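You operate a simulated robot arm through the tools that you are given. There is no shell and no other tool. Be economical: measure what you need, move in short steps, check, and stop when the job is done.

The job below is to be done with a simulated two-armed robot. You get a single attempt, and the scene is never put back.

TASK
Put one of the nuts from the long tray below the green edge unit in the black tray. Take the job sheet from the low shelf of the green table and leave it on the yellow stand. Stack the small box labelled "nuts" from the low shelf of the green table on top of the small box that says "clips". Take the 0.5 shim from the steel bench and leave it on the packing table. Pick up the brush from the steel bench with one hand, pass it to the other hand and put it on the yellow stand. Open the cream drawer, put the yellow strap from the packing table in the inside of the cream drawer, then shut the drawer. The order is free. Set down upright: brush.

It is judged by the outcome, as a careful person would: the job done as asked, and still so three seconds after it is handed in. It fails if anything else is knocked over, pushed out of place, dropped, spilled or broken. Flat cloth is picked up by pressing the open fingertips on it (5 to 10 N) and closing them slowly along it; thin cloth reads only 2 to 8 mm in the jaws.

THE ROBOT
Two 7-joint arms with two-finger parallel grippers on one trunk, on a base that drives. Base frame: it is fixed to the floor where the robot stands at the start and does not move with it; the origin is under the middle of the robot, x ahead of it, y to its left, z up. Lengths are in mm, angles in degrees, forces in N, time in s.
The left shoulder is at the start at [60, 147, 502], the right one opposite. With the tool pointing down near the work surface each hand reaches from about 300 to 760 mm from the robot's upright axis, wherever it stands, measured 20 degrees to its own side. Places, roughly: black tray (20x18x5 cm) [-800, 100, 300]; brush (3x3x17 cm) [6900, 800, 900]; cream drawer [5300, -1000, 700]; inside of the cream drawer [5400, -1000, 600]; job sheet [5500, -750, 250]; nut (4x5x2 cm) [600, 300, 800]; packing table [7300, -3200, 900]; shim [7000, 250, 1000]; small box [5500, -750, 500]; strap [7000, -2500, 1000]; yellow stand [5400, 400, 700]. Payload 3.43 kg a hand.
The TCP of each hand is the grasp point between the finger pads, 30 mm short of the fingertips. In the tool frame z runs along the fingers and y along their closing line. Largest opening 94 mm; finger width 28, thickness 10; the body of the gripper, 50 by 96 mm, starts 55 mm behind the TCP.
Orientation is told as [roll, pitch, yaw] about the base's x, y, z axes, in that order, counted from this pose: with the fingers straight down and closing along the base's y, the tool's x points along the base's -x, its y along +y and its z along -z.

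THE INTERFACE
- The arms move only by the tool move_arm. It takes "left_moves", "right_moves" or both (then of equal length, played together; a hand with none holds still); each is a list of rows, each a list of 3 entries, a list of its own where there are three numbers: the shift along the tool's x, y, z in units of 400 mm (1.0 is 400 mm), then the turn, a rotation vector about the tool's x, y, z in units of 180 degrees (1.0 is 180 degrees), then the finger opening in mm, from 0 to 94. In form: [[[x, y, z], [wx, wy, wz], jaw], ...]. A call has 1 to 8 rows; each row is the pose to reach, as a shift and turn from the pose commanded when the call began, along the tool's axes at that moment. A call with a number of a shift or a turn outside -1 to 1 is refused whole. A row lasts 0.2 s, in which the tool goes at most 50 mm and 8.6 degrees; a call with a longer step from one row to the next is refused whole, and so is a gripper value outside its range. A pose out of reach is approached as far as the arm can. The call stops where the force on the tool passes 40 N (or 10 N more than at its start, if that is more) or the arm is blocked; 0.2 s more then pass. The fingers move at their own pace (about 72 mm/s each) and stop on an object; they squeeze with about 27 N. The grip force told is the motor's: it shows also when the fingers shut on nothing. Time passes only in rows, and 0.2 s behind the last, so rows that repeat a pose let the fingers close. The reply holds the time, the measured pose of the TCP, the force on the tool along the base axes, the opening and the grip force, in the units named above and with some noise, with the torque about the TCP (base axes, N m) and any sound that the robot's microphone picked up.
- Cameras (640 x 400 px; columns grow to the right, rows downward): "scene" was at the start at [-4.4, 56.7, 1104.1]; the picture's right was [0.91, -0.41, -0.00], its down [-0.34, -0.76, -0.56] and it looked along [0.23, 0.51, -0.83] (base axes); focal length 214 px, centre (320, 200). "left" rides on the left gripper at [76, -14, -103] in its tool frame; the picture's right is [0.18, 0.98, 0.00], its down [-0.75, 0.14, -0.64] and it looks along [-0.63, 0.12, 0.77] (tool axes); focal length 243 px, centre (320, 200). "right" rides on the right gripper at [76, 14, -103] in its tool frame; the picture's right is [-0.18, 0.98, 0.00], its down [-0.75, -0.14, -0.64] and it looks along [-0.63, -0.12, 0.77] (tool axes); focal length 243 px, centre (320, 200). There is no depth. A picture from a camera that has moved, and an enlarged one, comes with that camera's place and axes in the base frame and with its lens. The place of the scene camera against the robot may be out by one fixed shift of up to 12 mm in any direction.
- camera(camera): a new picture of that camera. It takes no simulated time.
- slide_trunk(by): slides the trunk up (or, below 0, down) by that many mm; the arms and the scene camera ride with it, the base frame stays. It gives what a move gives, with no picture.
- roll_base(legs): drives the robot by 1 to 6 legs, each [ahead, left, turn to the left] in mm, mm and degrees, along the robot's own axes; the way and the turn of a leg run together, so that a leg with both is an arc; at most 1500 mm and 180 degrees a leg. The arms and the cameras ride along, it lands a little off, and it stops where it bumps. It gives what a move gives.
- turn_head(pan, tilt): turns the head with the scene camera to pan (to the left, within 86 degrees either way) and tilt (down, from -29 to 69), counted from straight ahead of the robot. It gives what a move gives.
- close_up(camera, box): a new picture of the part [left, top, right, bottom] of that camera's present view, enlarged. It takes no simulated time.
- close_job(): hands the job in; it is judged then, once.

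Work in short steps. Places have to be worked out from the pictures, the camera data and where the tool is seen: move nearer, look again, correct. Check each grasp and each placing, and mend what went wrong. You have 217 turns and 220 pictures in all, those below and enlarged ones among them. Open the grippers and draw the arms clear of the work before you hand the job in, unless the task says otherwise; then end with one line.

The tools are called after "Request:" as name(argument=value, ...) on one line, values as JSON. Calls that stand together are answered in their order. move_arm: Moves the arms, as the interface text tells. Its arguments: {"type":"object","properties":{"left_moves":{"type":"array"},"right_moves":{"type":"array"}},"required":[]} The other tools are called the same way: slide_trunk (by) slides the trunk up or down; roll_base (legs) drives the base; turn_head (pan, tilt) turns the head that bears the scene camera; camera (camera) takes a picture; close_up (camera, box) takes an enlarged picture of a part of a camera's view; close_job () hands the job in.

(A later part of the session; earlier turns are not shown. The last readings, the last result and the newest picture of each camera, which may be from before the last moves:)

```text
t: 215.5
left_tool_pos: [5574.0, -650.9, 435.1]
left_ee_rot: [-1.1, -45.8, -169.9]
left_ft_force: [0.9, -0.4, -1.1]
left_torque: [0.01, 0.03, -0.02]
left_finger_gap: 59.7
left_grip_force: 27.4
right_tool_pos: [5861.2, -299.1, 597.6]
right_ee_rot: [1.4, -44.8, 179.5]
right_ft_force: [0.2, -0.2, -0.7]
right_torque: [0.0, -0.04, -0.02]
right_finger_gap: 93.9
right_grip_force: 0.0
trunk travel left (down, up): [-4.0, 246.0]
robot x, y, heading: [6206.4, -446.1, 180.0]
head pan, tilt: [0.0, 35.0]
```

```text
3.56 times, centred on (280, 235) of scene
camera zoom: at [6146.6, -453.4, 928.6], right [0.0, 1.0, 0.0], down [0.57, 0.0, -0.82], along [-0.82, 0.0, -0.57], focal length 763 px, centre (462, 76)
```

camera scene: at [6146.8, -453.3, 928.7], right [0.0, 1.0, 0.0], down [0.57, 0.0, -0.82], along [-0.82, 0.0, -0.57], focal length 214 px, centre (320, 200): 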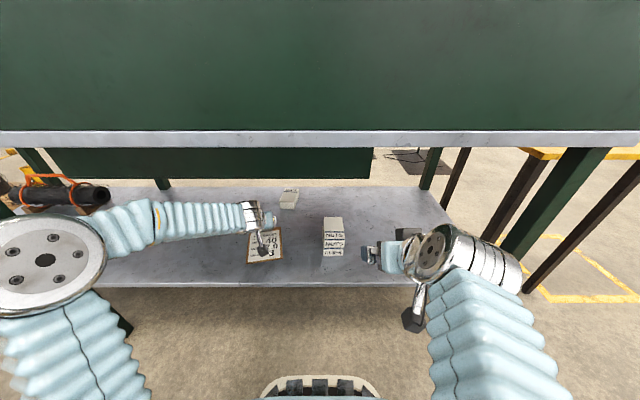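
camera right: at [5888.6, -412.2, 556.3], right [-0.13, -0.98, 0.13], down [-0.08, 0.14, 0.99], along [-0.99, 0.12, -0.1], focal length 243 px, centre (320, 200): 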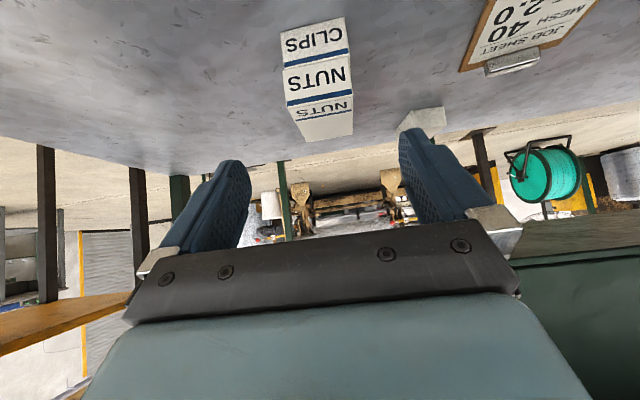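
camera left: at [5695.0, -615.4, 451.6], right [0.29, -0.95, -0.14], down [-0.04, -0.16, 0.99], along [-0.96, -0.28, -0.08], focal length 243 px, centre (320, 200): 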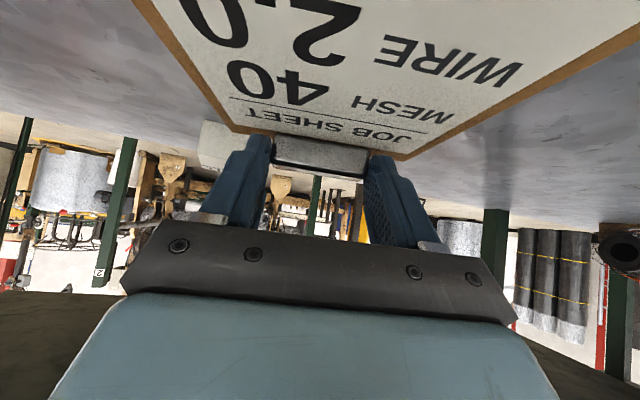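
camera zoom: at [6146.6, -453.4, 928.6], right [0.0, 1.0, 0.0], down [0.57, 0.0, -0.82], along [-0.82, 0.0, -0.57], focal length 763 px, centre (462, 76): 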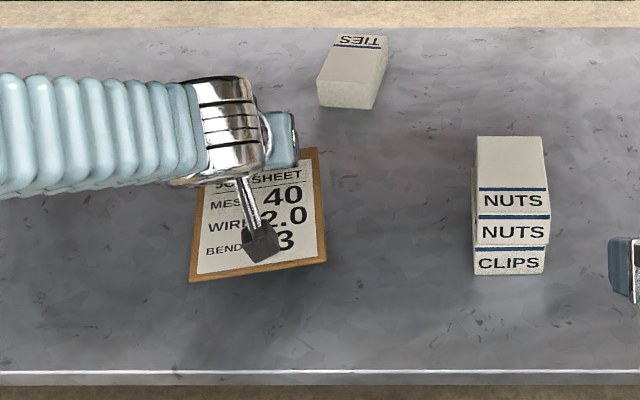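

The clipboard lifts flat and firmly. I withdraw it out from the shelf.

Request:
move_arm(left_moves=[[[0.055, 0, -0.108], [0, 0, 0], 35], [[0.11, 0, -0.216], [0, 0, 0], 35], [[0.165, 0, -0.324], [0, 0, 0], 35], [[0.22, 0, -0.432], [0, 0, 0], 35], [[0.275, 0, -0.54], [0, 0, 0], 35], [[0.32, 0, -0.63], [0, 0, 0], 35]])

Request:
slide_trunk(by=205)

Request:
camera(camera="scene")

```text
t: 216.9
left_tool_pos: [5837.8, -605.8, 519.2]
left_ee_rot: [-1.0, -45.7, -169.8]
left_ft_force: [0.3, -0.6, -1.2]
left_torque: [0.0, 0.05, 0.01]
left_finger_gap: 59.7
left_grip_force: 27.1
right_tool_pos: [5860.2, -297.9, 598.7]
right_ee_rot: [1.6, -44.9, 179.5]
right_ft_force: [-0.4, 0.1, -0.9]
right_torque: [-0.01, -0.02, -0.02]
right_finger_gap: 94.2
right_grip_force: 0.0
trunk travel left (down, up): [-4.0, 246.0]
robot x, y, heading: [6206.8, -447.4, 179.5]
head pan, tilt: [0.0, 35.0]
```

```text
t: 219.1
left_tool_pos: [5837.0, -605.7, 724.3]
left_ee_rot: [-1.1, -45.7, -169.8]
left_ft_force: [-0.6, 0.2, -1.9]
left_torque: [-0.02, 0.04, 0.04]
left_finger_gap: 59.2
left_grip_force: 26.8
right_tool_pos: [5861.3, -299.5, 803.3]
right_ee_rot: [1.5, -44.8, 179.6]
right_ft_force: [0.7, 0.8, 0.3]
right_torque: [0.01, 0.02, -0.01]
right_finger_gap: 94.0
right_grip_force: 0.1
trunk travel left (down, up): [-209.0, 41.0]
robot x, y, heading: [6206.2, -447.2, 179.7]
head pan, tilt: [0.0, 35.0]
```

```text
127 pictures are left
camera scene: at [6146.7, -453.3, 1133.6], right [0.0, 1.0, 0.0], down [0.57, 0.0, -0.82], along [-0.82, 0.0, -0.57], focal length 214 px, centre (320, 200)
```

scene: 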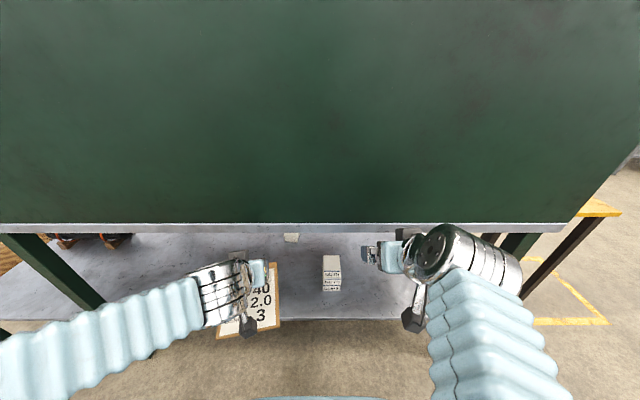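

I drive right along the aisle to y≈560, in front of the yellow stand's rear side, and look.

Request:
roll_base(legs=[[-40, 0, 0], [0, -1010, 0]])

Request:
turn_head(pan=15, tilt=35)

Request:
camera(camera="scene")

Request:
camera(camera="left")

```text
t: 224.9
left_tool_pos: [5872.8, 406.0, 725.0]
left_ee_rot: [-1.1, -45.8, -168.6]
left_ft_force: [1.1, 0.0, -0.8]
left_torque: [-0.02, 0.05, 0.04]
left_finger_gap: 59.2
left_grip_force: 27.3
right_tool_pos: [5891.5, 714.4, 802.5]
right_ee_rot: [1.4, -44.8, -179.3]
right_ft_force: [-0.4, -0.8, -0.2]
right_torque: [0.01, 0.03, 0.0]
right_finger_gap: 93.8
right_grip_force: 0.0
trunk travel left (down, up): [-209.0, 41.0]
robot x, y, heading: [6242.2, 577.5, -178.9]
head pan, tilt: [0.0, 35.0]
```

```text
t: 225.6
left_tool_pos: [5872.6, 406.2, 725.9]
left_ee_rot: [-1.0, -45.8, -168.6]
left_ft_force: [-0.2, 0.2, -2.1]
left_torque: [0.03, 0.03, 0.0]
left_finger_gap: 59.4
left_grip_force: 27.1
right_tool_pos: [5889.9, 714.2, 803.9]
right_ee_rot: [1.4, -44.9, -179.4]
right_ft_force: [-0.1, 0.5, 0.3]
right_torque: [-0.05, 0.01, -0.01]
right_finger_gap: 93.9
right_grip_force: 0.1
trunk travel left (down, up): [-209.0, 41.0]
robot x, y, heading: [6242.7, 576.2, -179.2]
head pan, tilt: [15.0, 35.0]
```

```text
126 pictures are left
camera scene: at [6182.6, 543.7, 1133.6], right [-0.28, 0.96, 0.0], down [0.55, 0.16, -0.82], along [-0.79, -0.23, -0.57], focal length 214 px, centre (320, 200)
```

scene: 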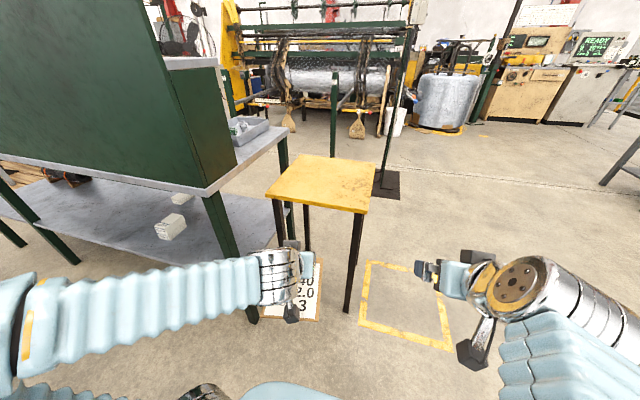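

```text
125 pictures are left
camera left: at [5994.8, 443.4, 741.4], right [0.31, -0.94, -0.14], down [-0.04, -0.16, 0.99], along [-0.95, -0.3, -0.08], focal length 243 px, centre (320, 200)
```

left: 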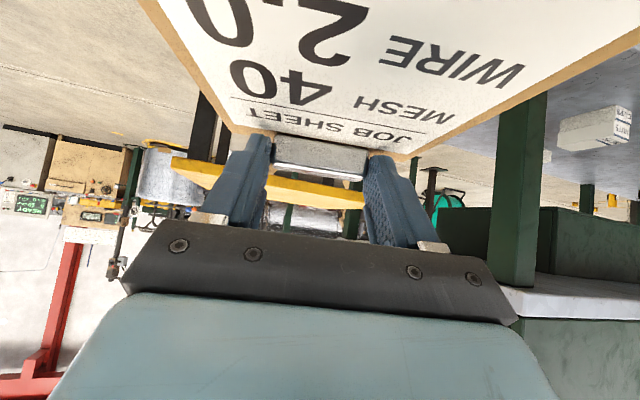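

The stand top is about x 5210–5590, y 170–545, z≈685. I raise the board 100 mm and drive 220 ahead and 90 left.

Request:
move_arm(left_moves=[[[-0.06, 0, -0.058], [0, 0, 0], 35], [[-0.12, 0, -0.116], [0, 0, 0], 35], [[-0.18, 0, -0.174], [0, 0, 0], 35]])

Request:
roll_base(legs=[[220, 90, -1]])

Request:
camera(camera="scene")

Request:
camera(camera="left")

```text
t: 226.4
left_tool_pos: [5873.3, 404.6, 825.7]
left_ee_rot: [-1.0, -45.9, -168.6]
left_ft_force: [-0.9, -0.7, -0.7]
left_torque: [-0.04, 0.02, 0.01]
left_finger_gap: 59.6
left_grip_force: 27.1
right_tool_pos: [5891.7, 714.3, 802.5]
right_ee_rot: [1.5, -44.8, -179.3]
right_ft_force: [-0.4, -0.4, 0.3]
right_torque: [0.0, -0.03, 0.01]
right_finger_gap: 93.9
right_grip_force: 0.1
trunk travel left (down, up): [-209.0, 41.0]
robot x, y, heading: [6238.1, 576.3, -179.1]
head pan, tilt: [15.0, 35.0]
```

```text
t: 228.2
left_tool_pos: [5654.0, 319.2, 825.4]
left_ee_rot: [-1.2, -45.9, -169.4]
left_ft_force: [0.5, 0.7, -0.5]
left_torque: [0.0, 0.06, -0.01]
left_finger_gap: 59.6
left_grip_force: 26.0
right_tool_pos: [5676.1, 628.7, 802.1]
right_ee_rot: [1.3, -44.8, 180.0]
right_ft_force: [-0.6, 0.6, -0.2]
right_torque: [-0.03, 0.0, 0.02]
right_finger_gap: 93.9
right_grip_force: 0.1
trunk travel left (down, up): [-209.0, 41.0]
robot x, y, heading: [6024.9, 487.0, -179.9]
head pan, tilt: [15.0, 35.0]
```

```text
124 pictures are left
camera scene: at [5965.2, 453.3, 1133.7], right [-0.26, 0.96, 0.0], down [0.55, 0.15, -0.82], along [-0.79, -0.22, -0.57], focal length 214 px, centre (320, 200)
```

scene: 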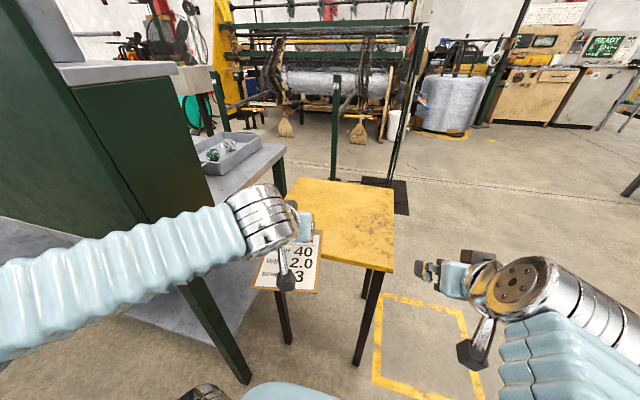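

```text
123 pictures are left
camera left: at [5776.5, 354.6, 841.5], right [0.29, -0.94, -0.14], down [-0.04, -0.16, 0.99], along [-0.96, -0.28, -0.08], focal length 243 px, centre (320, 200)
```

left: 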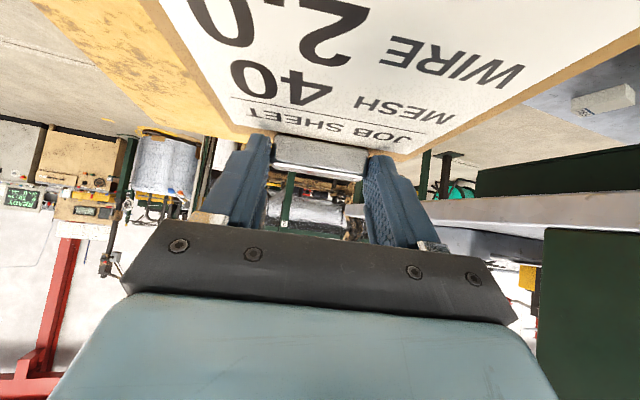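

Request:
close_up(camera="scene", box=[240, 150, 420, 300])

```text
2.67 times, centred on (330, 225) of scene
camera zoom: at [5965.2, 453.3, 1133.7], right [-0.26, 0.96, 0.0], down [0.55, 0.15, -0.82], along [-0.79, -0.22, -0.57], focal length 572 px, centre (293, 133)
```

zoom: 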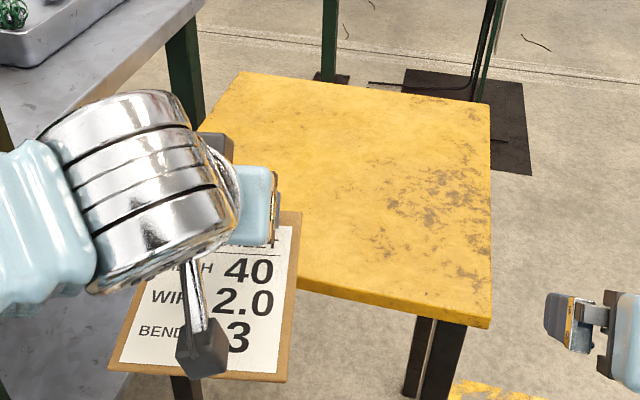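

The stand top is a 380 mm square, x≈5210–5595, y≈160–543. I carry the board over, aiming its centre at (5430, 270).

Request:
move_arm(left_moves=[[[-0.075, 0.003, 0.095], [0, 0, 0], 35], [[-0.15, 0.006, 0.19], [0, 0, 0], 35], [[-0.225, 0.01, 0.285], [0, 0, 0], 35], [[-0.3, 0.013, 0.38], [0, 0, 0], 35], [[-0.375, 0.017, 0.475], [0, 0, 0], 35], [[-0.449, 0.02, 0.57], [0, 0, 0], 35]])

Request:
camera(camera="scene")

Request:
camera(camera="left")

```text
t: 229.6
left_tool_pos: [5373.3, 261.3, 795.3]
left_ee_rot: [-1.2, -45.8, -169.4]
left_ft_force: [-0.1, 0.4, -0.4]
left_torque: [-0.02, 0.02, -0.04]
left_finger_gap: 59.5
left_grip_force: 26.5
right_tool_pos: [5675.7, 628.7, 802.8]
right_ee_rot: [1.5, -44.9, 179.9]
right_ft_force: [-0.7, 0.6, 0.1]
right_torque: [0.01, 0.01, 0.02]
right_finger_gap: 93.9
right_grip_force: 0.0
trunk travel left (down, up): [-209.0, 41.0]
robot x, y, heading: [6021.7, 486.5, -179.9]
head pan, tilt: [15.0, 35.0]
```

```text
121 pictures are left
camera scene: at [5965.4, 453.3, 1133.6], right [-0.26, 0.96, 0.0], down [0.55, 0.15, -0.82], along [-0.79, -0.22, -0.57], focal length 214 px, centre (320, 200)
```

scene: 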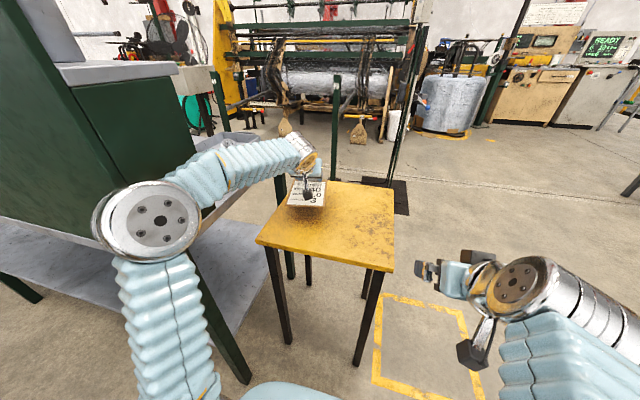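

```text
120 pictures are left
camera left: at [5494.9, 297.4, 811.6], right [0.29, -0.94, -0.15], down [-0.04, -0.16, 0.99], along [-0.96, -0.28, -0.08], focal length 243 px, centre (320, 200)
```

left: 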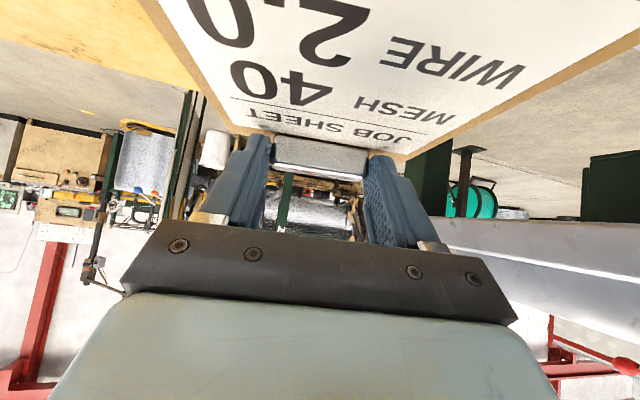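

The board is over the stand. I lower 45 mm, then slowly until contact.

Request:
move_arm(left_moves=[[[0.04, 0, 0.039], [0, 0, 0], 35], [[0.081, 0, 0.078], [0, 0, 0], 35], [[0.088, 0, 0.085], [0, 0, 0], 35], [[0.095, 0, 0.092], [0, 0, 0], 35], [[0.102, 0, 0.099], [0, 0, 0], 35], [[0.107, 0, 0.104], [0, 0, 0], 35], [[0.112, 0, 0.109], [0, 0, 0], 35]])

Request:
camera(camera="left")

```text
t: 231.2
left_tool_pos: [5371.8, 262.9, 735.5]
left_ee_rot: [-1.1, -46.3, -169.5]
left_ft_force: [-2.1, -1.3, 21.5]
left_torque: [-1.04, -0.34, 0.03]
left_finger_gap: 59.6
left_grip_force: 26.8
right_tool_pos: [5675.9, 628.6, 803.1]
right_ee_rot: [1.5, -44.9, 179.9]
right_ft_force: [0.0, 0.4, -0.7]
right_torque: [0.01, 0.0, -0.03]
right_finger_gap: 93.9
right_grip_force: 0.0
trunk travel left (down, up): [-209.0, 41.0]
robot x, y, heading: [6022.0, 484.1, -179.7]
head pan, tilt: [15.0, 35.0]
```

```text
119 pictures are left
camera left: at [5493.8, 298.4, 751.5], right [0.29, -0.95, -0.15], down [-0.03, -0.16, 0.99], along [-0.96, -0.28, -0.08], focal length 243 px, centre (320, 200)
```

left: 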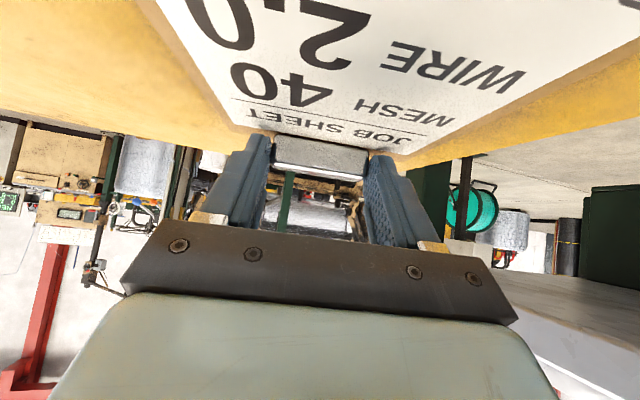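

Contact with the stand (21 N). I ease off slightly, open, and rise clear.

Request:
move_arm(left_moves=[[[-0.004, 0, -0.004], [0, 0, 0], 62], [[-0.004, 0, -0.004], [0, 0, 0], 72], [[-0.004, 0, -0.004], [0, 0, 0], 80], [[-0.004, 0, -0.004], [0, 0, 0], 80], [[-0.06, 0, -0.06], [0, 0, 0], 80], [[-0.14, 0, -0.14], [0, 0, 0], 80]])

Request:
camera(camera="left")

Request:
close_up(camera="scene", box=[240, 150, 420, 300])

```text
t: 232.6
left_tool_pos: [5371.7, 258.7, 812.7]
left_ee_rot: [-1.0, -45.8, -169.4]
left_ft_force: [1.0, -0.4, -0.1]
left_torque: [-0.03, 0.04, 0.01]
left_finger_gap: 80.3
left_grip_force: 0.0
right_tool_pos: [5675.2, 627.7, 803.4]
right_ee_rot: [1.5, -44.8, 179.9]
right_ft_force: [-0.4, -1.3, 0.1]
right_torque: [0.01, 0.01, 0.0]
right_finger_gap: 93.8
right_grip_force: 0.1
trunk travel left (down, up): [-209.0, 41.0]
robot x, y, heading: [6022.6, 483.6, -179.8]
head pan, tilt: [15.0, 35.0]
```

```text
118 pictures are left
camera left: at [5494.8, 295.5, 829.2], right [0.29, -0.94, -0.14], down [-0.04, -0.16, 0.99], along [-0.95, -0.28, -0.09], focal length 243 px, centre (320, 200)
```

left: 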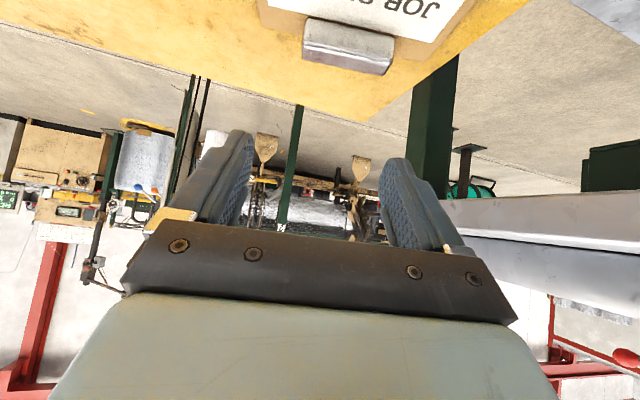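

```text
2.67 times, centred on (330, 225) of scene
camera zoom: at [5965.0, 453.2, 1133.5], right [-0.26, 0.96, 0.0], down [0.55, 0.15, -0.82], along [-0.79, -0.22, -0.57], focal length 572 px, centre (293, 133)
```

zoom: 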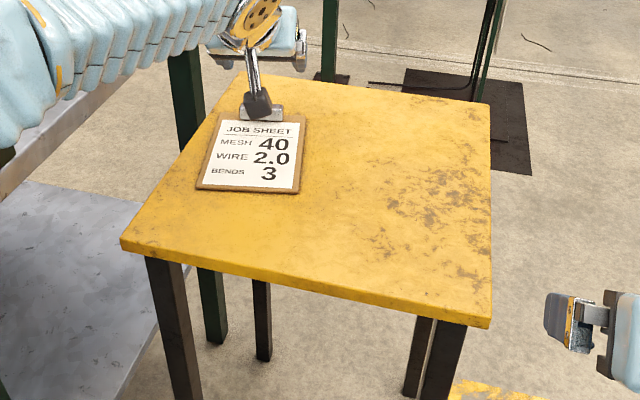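

The job sheet lies on the stand. I withdraw and level the left hand.

Request:
move_arm(left_moves=[[[0.063, 0, -0.1], [0, 0.042, 0], 80], [[0.126, 0, -0.2], [0, 0.084, 0], 80], [[0.189, 0, -0.3], [0, 0.126, 0], 80], [[0.252, 0, -0.4], [0, 0.168, 0], 80], [[0.315, 0, -0.5], [0, 0.21, 0], 80], [[0.379, 0, -0.6], [0, 0.254, 0], 80]], right_moves=[[[0, 0, 0], [0, 0.042, 0], 94], [[0, 0, -0.05], [0, 0.084, 0], 94], [[0, 0, -0.1], [0, 0.126, 0], 94], [[0, 0, -0.15], [0, 0.168, 0], 94], [[0, 0, -0.2], [0, 0.21, 0], 94], [[0, 0, -0.25], [0, 0.249, 0], 94]])

Request:
roll_base(legs=[[-100, 0, 0], [0, 0, 90], [0, 0, 90]])

Request:
turn_head(pan=0, tilt=25)

Request:
camera(camera="scene")

```text
t: 234.0
left_tool_pos: [5647.2, 308.8, 870.5]
left_ee_rot: [-0.7, 0.1, -170.2]
left_ft_force: [-1.1, 0.3, 0.9]
left_torque: [0.03, 0.02, 0.0]
left_finger_gap: 79.7
left_grip_force: 0.0
right_tool_pos: [5746.0, 628.7, 875.5]
right_ee_rot: [1.6, 0.0, -178.0]
right_ft_force: [0.5, 0.6, 0.3]
right_torque: [0.02, 0.02, 0.02]
right_finger_gap: 94.3
right_grip_force: 0.0
trunk travel left (down, up): [-209.0, 41.0]
robot x, y, heading: [6019.7, 480.7, -179.7]
head pan, tilt: [15.0, 35.0]
```

```text
t: 242.8
left_tool_pos: [6500.3, 662.5, 869.5]
left_ee_rot: [-0.8, -0.1, 10.2]
left_ft_force: [-0.3, 0.6, 0.2]
left_torque: [-0.01, -0.02, 0.01]
left_finger_gap: 79.7
left_grip_force: 0.0
right_tool_pos: [6403.9, 338.6, 875.9]
right_ee_rot: [1.6, 0.2, 1.7]
right_ft_force: [0.1, 1.2, -0.7]
right_torque: [0.0, 0.0, 0.02]
right_finger_gap: 94.0
right_grip_force: 0.0
trunk travel left (down, up): [-209.0, 41.0]
robot x, y, heading: [6124.2, 485.0, 0.3]
head pan, tilt: [15.0, 35.0]
```

```text
t: 243.6
left_tool_pos: [6499.4, 662.7, 867.6]
left_ee_rot: [-0.9, -0.2, 10.2]
left_ft_force: [0.2, 0.3, 0.1]
left_torque: [-0.02, 0.02, 0.0]
left_finger_gap: 79.8
left_grip_force: 0.1
right_tool_pos: [6403.5, 337.5, 875.4]
right_ee_rot: [1.8, 0.2, 1.7]
right_ft_force: [-0.1, 0.4, -0.7]
right_torque: [-0.01, 0.0, 0.07]
right_finger_gap: 94.1
right_grip_force: 0.2
trunk travel left (down, up): [-209.0, 41.0]
robot x, y, heading: [6121.2, 487.3, 0.6]
head pan, tilt: [0.0, 25.0]
```

```text
116 pictures are left
camera scene: at [6181.9, 477.4, 1149.4], right [0.01, -1.0, 0.0], down [-0.42, 0.0, -0.91], along [0.91, 0.01, -0.42], focal length 214 px, centre (320, 200)
```

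scene: 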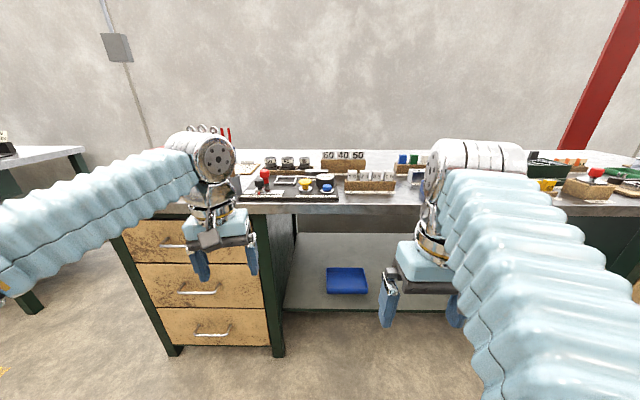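

Request:
close_up(camera="scene", box=[120, 120, 380, 220])

Request:
close_up(camera="scene", box=[300, 130, 440, 210])

Request:
close_up(camera="scene", box=[500, 130, 640, 220])

```text
2.46 times, centred on (250, 170) of scene
camera zoom: at [6181.9, 477.4, 1149.4], right [0.01, -1.0, 0.0], down [-0.42, 0.0, -0.91], along [0.91, 0.01, -0.42], focal length 528 px, centre (492, 274)
```

zoom: 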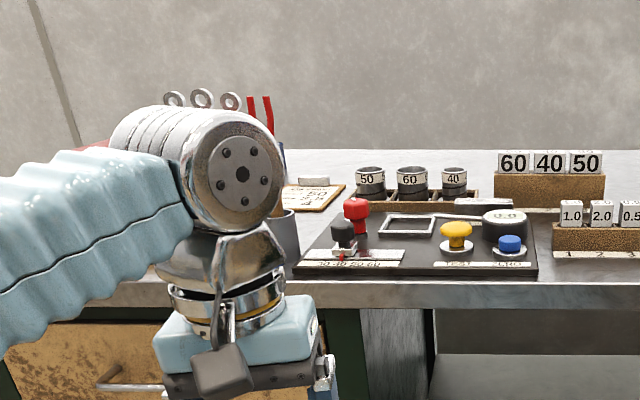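

```text
4.57 times, centred on (370, 170) of scene
camera zoom: at [6181.9, 477.4, 1149.4], right [0.01, -1.0, 0.0], down [-0.42, 0.0, -0.91], along [0.91, 0.01, -0.42], focal length 980 px, centre (91, 337)
```

zoom: 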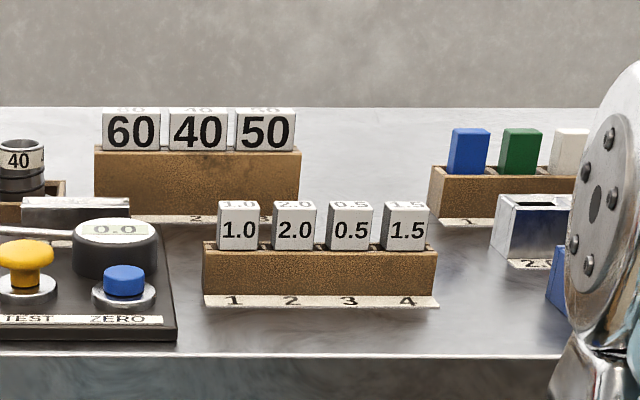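

```text
4.44 times, centred on (570, 175) of scene
camera zoom: at [6181.9, 477.4, 1149.4], right [0.01, -1.0, 0.0], down [-0.42, 0.0, -0.91], along [0.91, 0.01, -0.42], focal length 953 px, centre (-791, 311)
```

zoom: 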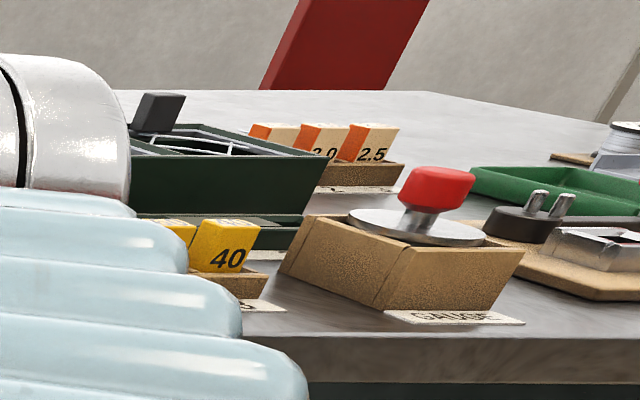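

The 0.5 shim block is third in the wooden holder. The brush must be behind my left arm; I move the base left and look again.

Request:
roll_base(legs=[[0, 480, 0]])

Request:
camera(camera="scene")

Request:
close_up(camera="scene", box=[250, 110, 440, 220])

```text
t: 246.4
left_tool_pos: [6489.7, 1147.2, 869.2]
left_ee_rot: [-0.8, -0.3, 11.0]
left_ft_force: [0.1, 0.5, -0.6]
left_torque: [-0.04, -0.02, 0.01]
left_finger_gap: 79.9
left_grip_force: 0.0
right_tool_pos: [6396.2, 822.3, 874.8]
right_ee_rot: [1.8, 0.3, 2.4]
right_ft_force: [0.3, 0.6, -0.8]
right_torque: [0.01, -0.01, -0.02]
right_finger_gap: 94.0
right_grip_force: 0.0
trunk travel left (down, up): [-209.0, 41.0]
robot x, y, heading: [6115.9, 965.7, 1.7]
head pan, tilt: [0.0, 25.0]
```

```text
112 pictures are left
camera scene: at [6173.8, 957.8, 1149.4], right [0.02, -1.0, 0.0], down [-0.42, -0.01, -0.91], along [0.91, 0.02, -0.42], focal length 214 px, centre (320, 200)
```

scene: 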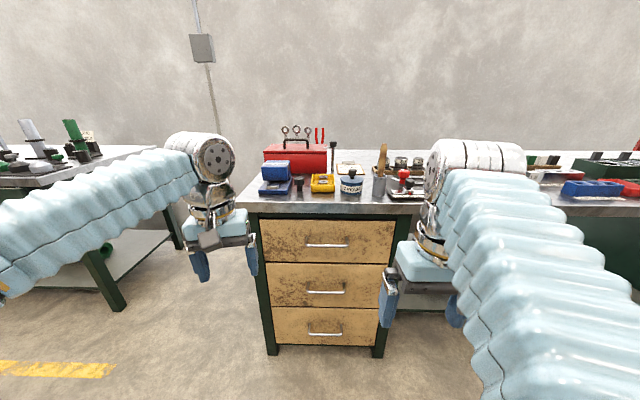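

```text
3.37 times, centred on (345, 165) of scene
camera zoom: at [6173.8, 957.8, 1149.4], right [0.02, -1.0, 0.0], down [-0.42, -0.01, -0.91], along [0.91, 0.02, -0.42], focal length 722 px, centre (236, 318)
```

zoom: 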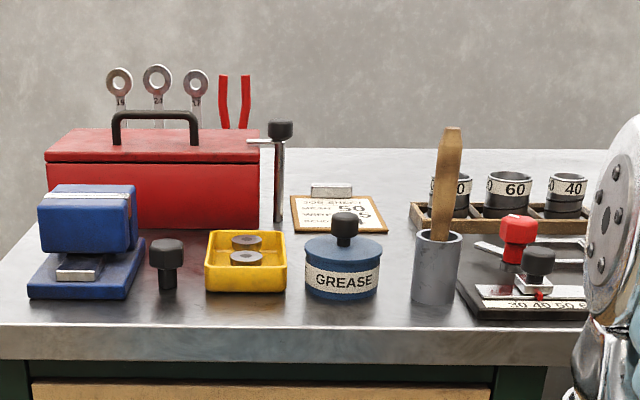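

The brush (wooden handle) stands in a grey cup at about (6793, 795), top ≈1035. I drive 150 mm closer and bring the right hand, tilted 60°, to a pre-grasp in front of the handle.

Request:
roll_base(legs=[[150, 0, -1.7]])

Request:
slide_trunk(by=40)

Request:
move_arm(right_moves=[[[-0.04, -0.01, -0.06], [0, -0.042, 0], 94], [[-0.09, -0.02, -0.12], [0, -0.084, 0], 94], [[-0.14, -0.03, -0.18], [0, -0.126, 0], 94], [[-0.19, -0.04, -0.24], [0, -0.168, 0], 94], [[-0.24, -0.05, -0.29], [0, -0.21, 0], 94], [[-0.29, -0.06, -0.33], [0, -0.252, 0], 94], [[-0.33, -0.07, -0.34], [0, -0.294, 0], 94], [[-0.36, -0.08, -0.34], [0, -0.333, 0], 94]])

Request:
camera(camera="right")

Request:
camera(camera="scene")

```text
t: 247.8
left_tool_pos: [6643.8, 1137.5, 868.7]
left_ee_rot: [-0.7, -0.1, 9.4]
left_ft_force: [0.2, 0.3, -0.8]
left_torque: [0.0, -0.04, 0.01]
left_finger_gap: 79.8
left_grip_force: 0.2
right_tool_pos: [6541.8, 815.8, 874.8]
right_ee_rot: [1.8, 0.1, 0.8]
right_ft_force: [0.3, -0.4, -0.4]
right_torque: [-0.01, -0.04, 0.01]
right_finger_gap: 93.9
right_grip_force: 0.1
trunk travel left (down, up): [-209.0, 41.0]
robot x, y, heading: [6268.8, 966.9, -0.3]
head pan, tilt: [0.0, 25.0]
```

```text
t: 248.6
left_tool_pos: [6643.9, 1138.3, 910.0]
left_ee_rot: [-0.8, 0.0, 9.3]
left_ft_force: [-0.2, 0.1, 0.0]
left_torque: [-0.04, -0.04, -0.01]
left_finger_gap: 80.0
left_grip_force: 0.0
right_tool_pos: [6542.1, 816.6, 914.8]
right_ee_rot: [1.8, 0.3, 0.7]
right_ft_force: [0.1, 0.0, 0.6]
right_torque: [0.03, -0.01, 0.0]
right_finger_gap: 94.1
right_grip_force: 0.1
trunk travel left (down, up): [-249.0, 1.0]
robot x, y, heading: [6263.1, 965.7, -0.2]
head pan, tilt: [0.0, 25.0]
```

```text
t: 250.4
left_tool_pos: [6644.6, 1137.3, 909.4]
left_ee_rot: [-0.8, -0.1, 9.3]
left_ft_force: [-0.6, 0.1, 0.3]
left_torque: [0.0, 0.0, -0.02]
left_finger_gap: 79.6
left_grip_force: 0.1
right_tool_pos: [6687.2, 779.6, 1049.5]
right_ee_rot: [3.6, -59.7, -2.3]
right_ft_force: [-0.6, -0.6, 0.6]
right_torque: [0.03, 0.04, -0.01]
right_finger_gap: 94.1
right_grip_force: 0.1
trunk travel left (down, up): [-249.0, 1.0]
robot x, y, heading: [6262.4, 963.7, -0.5]
head pan, tilt: [0.0, 25.0]
```

```text
110 pictures are left
camera right: at [6560.3, 793.4, 1034.8], right [0.08, 0.98, 0.19], down [-0.17, -0.17, 0.97], along [0.98, -0.11, 0.16], focal length 243 px, centre (320, 200)
```

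right: 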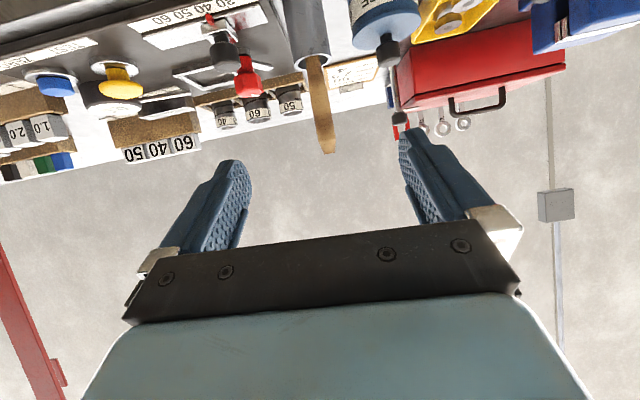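

```text
109 pictures are left
camera scene: at [6323.2, 957.6, 1189.4], right [0.0, -1.0, 0.0], down [-0.42, 0.0, -0.91], along [0.91, 0.0, -0.42], focal length 214 px, centre (320, 200)
```

scene: 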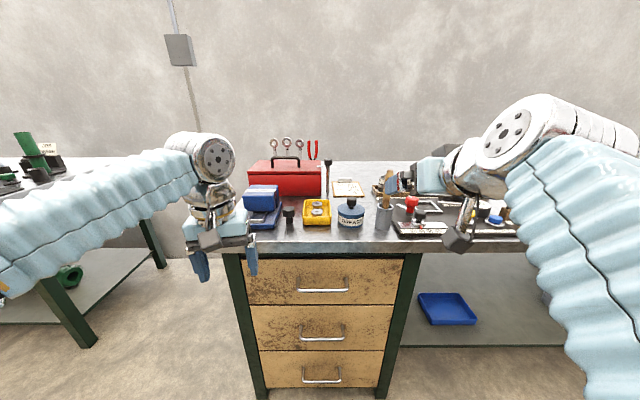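

The handle is at about (6810, 781), top ≈1028, cup rim ≈931. I advance 95 mm with a 70 mm opening and check.

Request:
move_arm(right_moves=[[[-0.01, -0.001, 0.08], [0, 0, 0], 80], [[-0.03, -0.003, 0.16], [0, 0, 0], 70], [[-0.051, -0.005, 0.24], [0, 0, 0], 70]])

Request:
camera(camera="right")

Request:
close_up(camera="scene", box=[330, 130, 490, 250])

```text
t: 251.2
left_tool_pos: [6643.6, 1137.9, 908.3]
left_ee_rot: [-0.9, -0.1, 9.3]
left_ft_force: [0.0, 0.2, -0.1]
left_torque: [-0.03, 0.0, 0.0]
left_finger_gap: 79.8
left_grip_force: 0.0
right_tool_pos: [6781.5, 783.2, 1017.1]
right_ee_rot: [3.6, -59.6, -2.3]
right_ft_force: [0.3, 0.6, -0.1]
right_torque: [0.02, 0.03, 0.0]
right_finger_gap: 70.1
right_grip_force: 0.0
trunk travel left (down, up): [-249.0, 1.0]
robot x, y, heading: [6263.6, 966.6, -0.4]
head pan, tilt: [0.0, 25.0]
```

```text
108 pictures are left
camera right: at [6655.4, 796.1, 1002.2], right [0.08, 0.98, 0.19], down [-0.17, -0.17, 0.97], along [0.98, -0.11, 0.15], focal length 243 px, centre (320, 200)
```

right: 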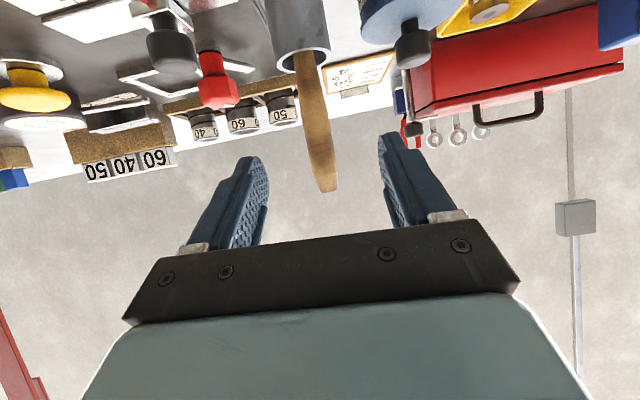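

```text
3.33 times, centred on (410, 190) of scene
camera zoom: at [6323.0, 957.5, 1189.4], right [0.0, -1.0, 0.0], down [-0.42, 0.0, -0.91], along [0.91, 0.0, -0.42], focal length 715 px, centre (20, 233)
```

zoom: 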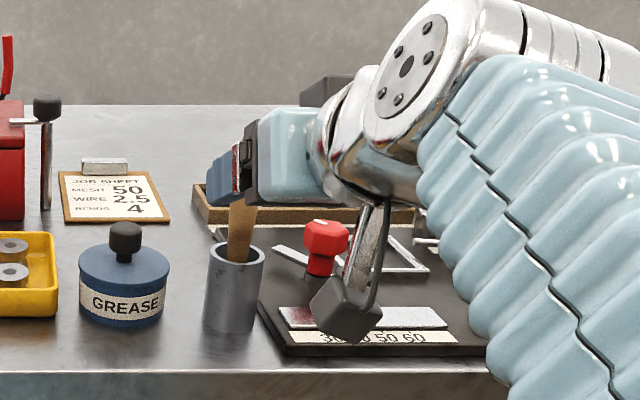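

I advance another 43 mm so the handle is deep between the pads, then close.

Request:
move_arm(right_moves=[[[-0.007, -0.003, 0.055], [0, 0, 0], 70], [[-0.014, -0.005, 0.109], [0, 0, 0], 70], [[-0.014, -0.005, 0.109], [0, 0, 0], 50], [[-0.014, -0.005, 0.109], [0, 0, 0], 30], [[-0.014, -0.005, 0.109], [0, 0, 0], 12], [[-0.014, -0.005, 0.109], [0, 0, 0], 8], [[-0.014, -0.005, 0.109], [0, 0, 0], 8]])

Request:
camera(camera="right")

Request:
close_up(camera="scene", box=[330, 130, 490, 250])

```text
t: 252.8
left_tool_pos: [6642.7, 1138.5, 909.1]
left_ee_rot: [-0.7, -0.1, 9.3]
left_ft_force: [0.2, -0.3, 0.4]
left_torque: [0.03, 0.0, 0.0]
left_finger_gap: 80.1
left_grip_force: 0.0
right_tool_pos: [6821.4, 780.8, 1000.6]
right_ee_rot: [3.6, -59.5, -2.4]
right_ft_force: [-0.2, -0.2, 1.0]
right_torque: [0.0, 0.0, 0.02]
right_finger_gap: 8.1
right_grip_force: 0.0
trunk travel left (down, up): [-249.0, 1.0]
robot x, y, heading: [6265.1, 967.6, -0.3]
head pan, tilt: [0.0, 25.0]
```

```text
106 pictures are left
camera right: at [6695.1, 794.1, 986.1], right [0.08, 0.98, 0.19], down [-0.17, -0.17, 0.97], along [0.98, -0.11, 0.15], focal length 243 px, centre (320, 200)
```

right: 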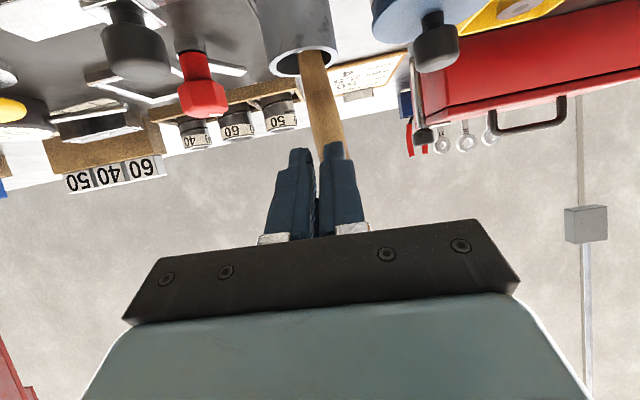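

```text
3.33 times, centred on (410, 190) of scene
camera zoom: at [6323.2, 957.6, 1189.4], right [0.0, -1.0, 0.0], down [-0.42, 0.0, -0.91], along [0.91, 0.0, -0.42], focal length 715 px, centre (20, 233)
```

zoom: 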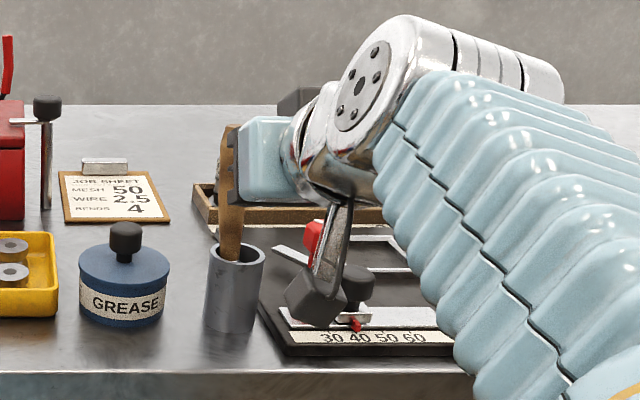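

The fingers closed just short – the handle is beyond the fingertips. I open, back off 40 mm and look again.

Request:
move_arm(right_moves=[[[0, 0, 0], [0, 0, 0], 40], [[0, 0, 0], [0, 0, 0], 70], [[0, 0, -0.05], [0, 0, 0], 70], [[0, 0, -0.1], [0, 0, 0], 70]])

Request:
camera(camera="right")

Request:
close_up(camera="scene", box=[330, 130, 490, 250])

```text
t: 253.8
left_tool_pos: [6643.5, 1138.4, 908.8]
left_ee_rot: [-0.8, -0.1, 9.3]
left_ft_force: [-0.1, -0.4, -0.5]
left_torque: [-0.01, 0.03, -0.01]
left_finger_gap: 79.9
left_grip_force: 0.1
right_tool_pos: [6786.0, 779.6, 1019.7]
right_ee_rot: [3.6, -59.6, -2.3]
right_ft_force: [0.2, 0.5, 0.6]
right_torque: [0.01, -0.01, -0.02]
right_finger_gap: 70.1
right_grip_force: 0.1
trunk travel left (down, up): [-249.0, 1.0]
robot x, y, heading: [6261.0, 962.5, -0.3]
head pan, tilt: [0.0, 25.0]
```

```text
104 pictures are left
camera right: at [6659.9, 791.8, 1005.8], right [0.08, 0.98, 0.19], down [-0.17, -0.17, 0.97], along [0.98, -0.11, 0.15], focal length 243 px, centre (320, 200)
```

right: 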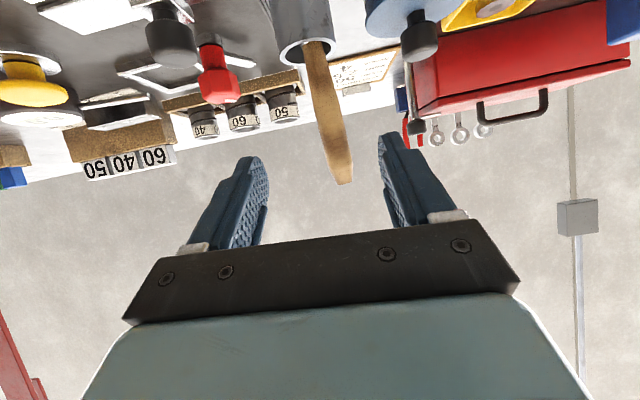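

```text
3.33 times, centred on (410, 190) of scene
camera zoom: at [6323.3, 957.6, 1189.4], right [0.0, -1.0, 0.0], down [-0.42, 0.0, -0.91], along [0.91, 0.0, -0.42], focal length 715 px, centre (20, 233)
```

zoom: 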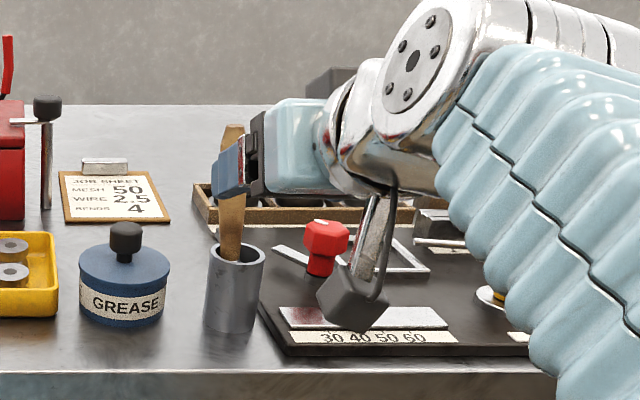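

The handle leans a little and is at about (6848, 790). I go in 65 mm with a small y shift, centring it on the pads, and close.

Request:
move_arm(right_moves=[[[-0.01, 0.022, 0.05], [0, 0, 0], 70], [[-0.02, 0.022, 0.11], [0, 0, 0], 70], [[-0.03, 0.022, 0.165], [0, 0, 0], 70], [[-0.03, 0.022, 0.165], [0, 0, 0], 50], [[-0.03, 0.022, 0.165], [0, 0, 0], 30], [[-0.03, 0.022, 0.165], [0, 0, 0], 12], [[-0.03, 0.022, 0.165], [0, 0, 0], 8], [[-0.03, 0.022, 0.165], [0, 0, 0], 8]])

Request:
camera(camera="right")

Request:
close_up(camera="scene", box=[330, 130, 490, 250])

```text
t: 255.6
left_tool_pos: [6642.9, 1136.6, 909.3]
left_ee_rot: [-0.7, 0.0, 9.3]
left_ft_force: [0.0, -0.5, -0.7]
left_torque: [0.0, 0.0, 0.05]
left_finger_gap: 80.0
left_grip_force: 0.0
right_tool_pos: [6850.6, 787.6, 998.1]
right_ee_rot: [3.6, -59.6, -2.3]
right_ft_force: [-4.4, -9.3, 0.4]
right_torque: [-0.84, 0.45, -0.2]
right_finger_gap: 21.5
right_grip_force: 27.0
trunk travel left (down, up): [-249.0, 1.0]
robot x, y, heading: [6266.3, 963.2, -0.5]
head pan, tilt: [0.0, 25.0]
```

```text
102 pictures are left
camera right: at [6722.7, 800.7, 984.1], right [0.08, 0.98, 0.19], down [-0.17, -0.17, 0.97], along [0.98, -0.11, 0.15], focal length 243 px, centre (320, 200)
```

right: 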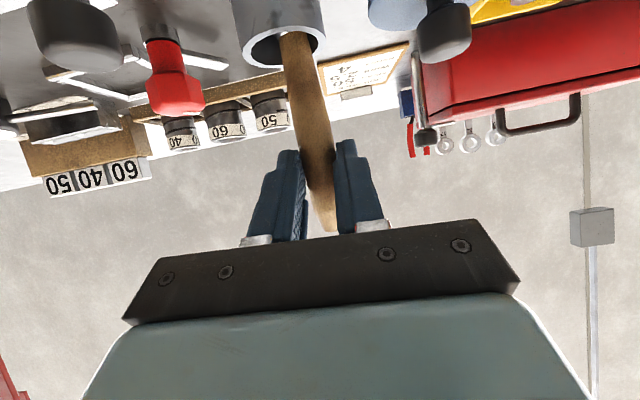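

```text
3.33 times, centred on (410, 190) of scene
camera zoom: at [6322.8, 956.5, 1189.4], right [0.0, -1.0, 0.0], down [-0.42, 0.0, -0.91], along [0.91, 0.0, -0.42], focal length 715 px, centre (20, 233)
```

zoom: 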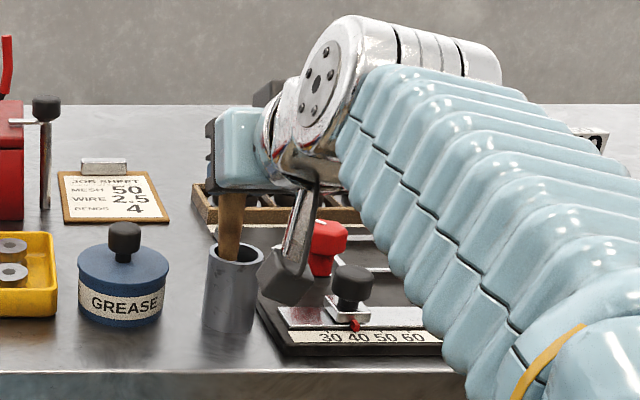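

Gripped at 21.5 mm. There is some side force from the cup, so I ease 3 mm in −y and lift straight up in short steps.

Request:
move_arm(right_moves=[[[0, -0.008, 0], [0, 0, 0], 8], [[-0.04, -0.006, -0.023], [0, 0, 0], 8], [[-0.09, -0.004, -0.052], [0, 0, 0], 8]])

Request:
close_up(camera="scene", box=[330, 130, 490, 250])

```text
t: 256.4
left_tool_pos: [6643.4, 1136.9, 908.5]
left_ee_rot: [-0.7, -0.1, 9.3]
left_ft_force: [-0.5, 0.3, -0.4]
left_torque: [0.04, -0.02, -0.02]
left_finger_gap: 79.9
left_grip_force: 0.0
right_tool_pos: [6850.6, 786.7, 1040.7]
right_ee_rot: [3.6, -59.6, -2.3]
right_ft_force: [-2.4, -3.0, -1.8]
right_torque: [-0.4, 0.39, -0.03]
right_finger_gap: 20.8
right_grip_force: 27.0
trunk travel left (down, up): [-249.0, 1.0]
robot x, y, heading: [6265.6, 966.6, -0.2]
head pan, tilt: [0.0, 25.0]
```

```text
3.33 times, centred on (410, 190) of scene
camera zoom: at [6323.1, 957.3, 1189.4], right [0.0, -1.0, 0.0], down [-0.42, 0.0, -0.91], along [0.91, 0.0, -0.42], focal length 715 px, centre (20, 233)
```

zoom: 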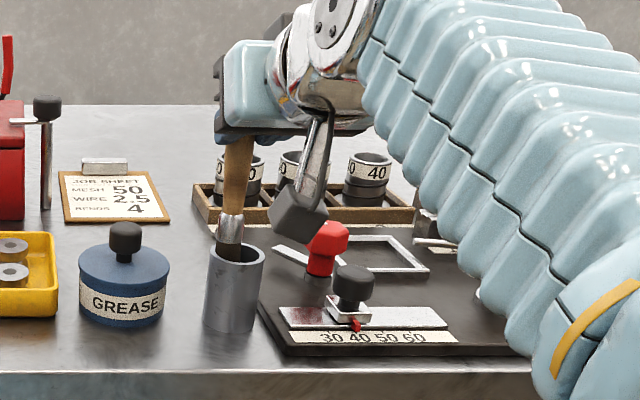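

Request:
move_arm(right_moves=[[[-0.04, 0.001, -0.023], [0, 0, 0], 8], [[-0.09, 0.003, -0.052], [0, 0, 0], 8], [[-0.15, 0.005, -0.087], [0, 0, 0], 8]])

Request:
close_up(camera="scene", box=[330, 130, 490, 250])

```text
t: 257.2
left_tool_pos: [6643.7, 1138.4, 909.3]
left_ee_rot: [-0.7, -0.1, 9.3]
left_ft_force: [0.5, -0.3, 0.6]
left_torque: [0.01, 0.01, 0.05]
left_finger_gap: 79.7
left_grip_force: 0.1
right_tool_pos: [6850.3, 784.9, 1109.9]
right_ee_rot: [3.7, -59.5, -2.4]
right_ft_force: [-0.9, -0.7, 0.6]
right_torque: [0.04, 0.01, 0.02]
right_finger_gap: 20.5
right_grip_force: 26.1
trunk travel left (down, up): [-249.0, 1.0]
robot x, y, heading: [6262.8, 965.3, -0.4]
head pan, tilt: [0.0, 25.0]
```

```text
3.33 times, centred on (410, 190) of scene
camera zoom: at [6323.3, 957.6, 1189.4], right [0.0, -1.0, 0.0], down [-0.42, 0.0, -0.91], along [0.91, 0.0, -0.42], focal length 715 px, centre (20, 233)
```

zoom: 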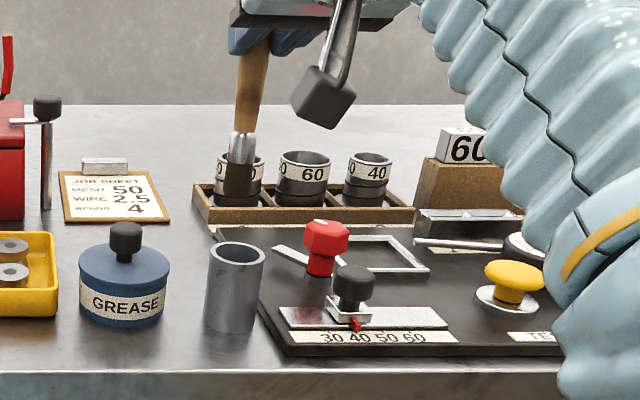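

The brush is out and the cup stands still. I back away 300 mm and bring the brush to a handover place in front of me.

Request:
roll_base(legs=[[-300, 0, 0]])

Request:
move_arm(right_moves=[[[0.05, 0.07, -0.035], [0, 0, 0], 8], [[0.1, 0.14, -0.07], [0, 0, 0], 8], [[0.15, 0.21, -0.105], [0, 0, 0], 8], [[0.2, 0.28, -0.14], [0, 0, 0], 8], [[0.26, 0.3525, -0.18], [0, 0, 0], 8]], left_moves=[[[0, 0.02, 0], [0, 0, 0.045], 80], [[0, 0.04, 0], [0, 0, 0.09], 80], [[0, 0.06, 0], [0, 0, 0.135], 80], [[0, 0.08, 0], [0, 0, 0.18], 80], [[0, 0.1, 0], [0, 0, 0.225], 80]])

Request:
turn_head(pan=0, tilt=25)

Request:
camera(camera="scene")

```text
t: 259.2
left_tool_pos: [6346.0, 1139.3, 909.4]
left_ee_rot: [-0.9, -0.1, 9.4]
left_ft_force: [-0.1, -0.2, -0.9]
left_torque: [-0.03, 0.01, 0.0]
left_finger_gap: 80.1
left_grip_force: 0.1
right_tool_pos: [6553.3, 787.4, 1109.8]
right_ee_rot: [3.6, -59.6, -2.2]
right_ft_force: [-0.1, -1.1, -0.5]
right_torque: [-0.02, 0.01, -0.01]
right_finger_gap: 20.3
right_grip_force: 26.5
trunk travel left (down, up): [-249.0, 1.0]
robot x, y, heading: [5966.7, 964.1, -0.3]
head pan, tilt: [0.0, 25.0]
```

```text
t: 260.4
left_tool_pos: [6339.8, 1179.1, 910.0]
left_ee_rot: [-0.5, -0.5, -31.2]
left_ft_force: [0.4, -0.2, -1.2]
left_torque: [0.01, 0.0, -0.02]
left_finger_gap: 80.2
left_grip_force: 0.1
right_tool_pos: [6434.6, 927.1, 1062.1]
right_ee_rot: [3.6, -59.7, -2.3]
right_ft_force: [0.6, -0.3, -0.6]
right_torque: [-0.03, 0.03, 0.01]
right_finger_gap: 20.4
right_grip_force: 27.2
trunk travel left (down, up): [-249.0, 1.0]
robot x, y, heading: [5965.1, 965.2, -0.4]
head pan, tilt: [0.0, 25.0]
```

```text
t: 261.1
left_tool_pos: [6338.8, 1180.9, 909.7]
left_ee_rot: [-0.6, -0.4, -31.1]
left_ft_force: [0.7, 0.0, 1.0]
left_torque: [0.01, -0.05, -0.03]
left_finger_gap: 79.9
left_grip_force: 0.0
right_tool_pos: [6435.3, 926.3, 1062.0]
right_ee_rot: [3.6, -59.7, -2.3]
right_ft_force: [-0.9, -0.2, 0.3]
right_torque: [-0.03, 0.01, 0.03]
right_finger_gap: 20.6
right_grip_force: 26.9
trunk travel left (down, up): [-249.0, 1.0]
robot x, y, heading: [5966.7, 965.8, -0.5]
head pan, tilt: [0.0, 25.0]
```

```text
98 pictures are left
camera scene: at [6025.8, 958.8, 1189.4], right [0.0, -1.0, 0.0], down [-0.42, 0.0, -0.91], along [0.91, 0.0, -0.42], focal length 214 px, centre (320, 200)
```

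scene: 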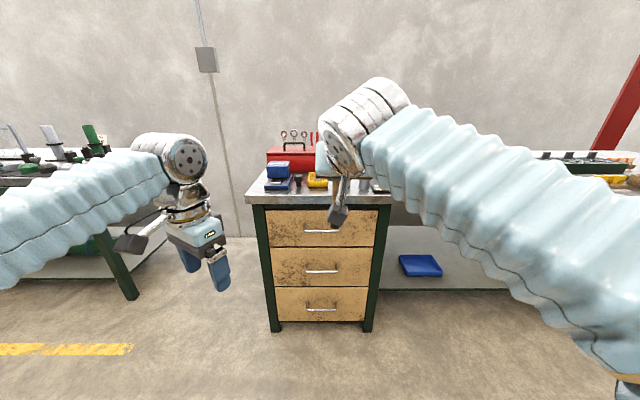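

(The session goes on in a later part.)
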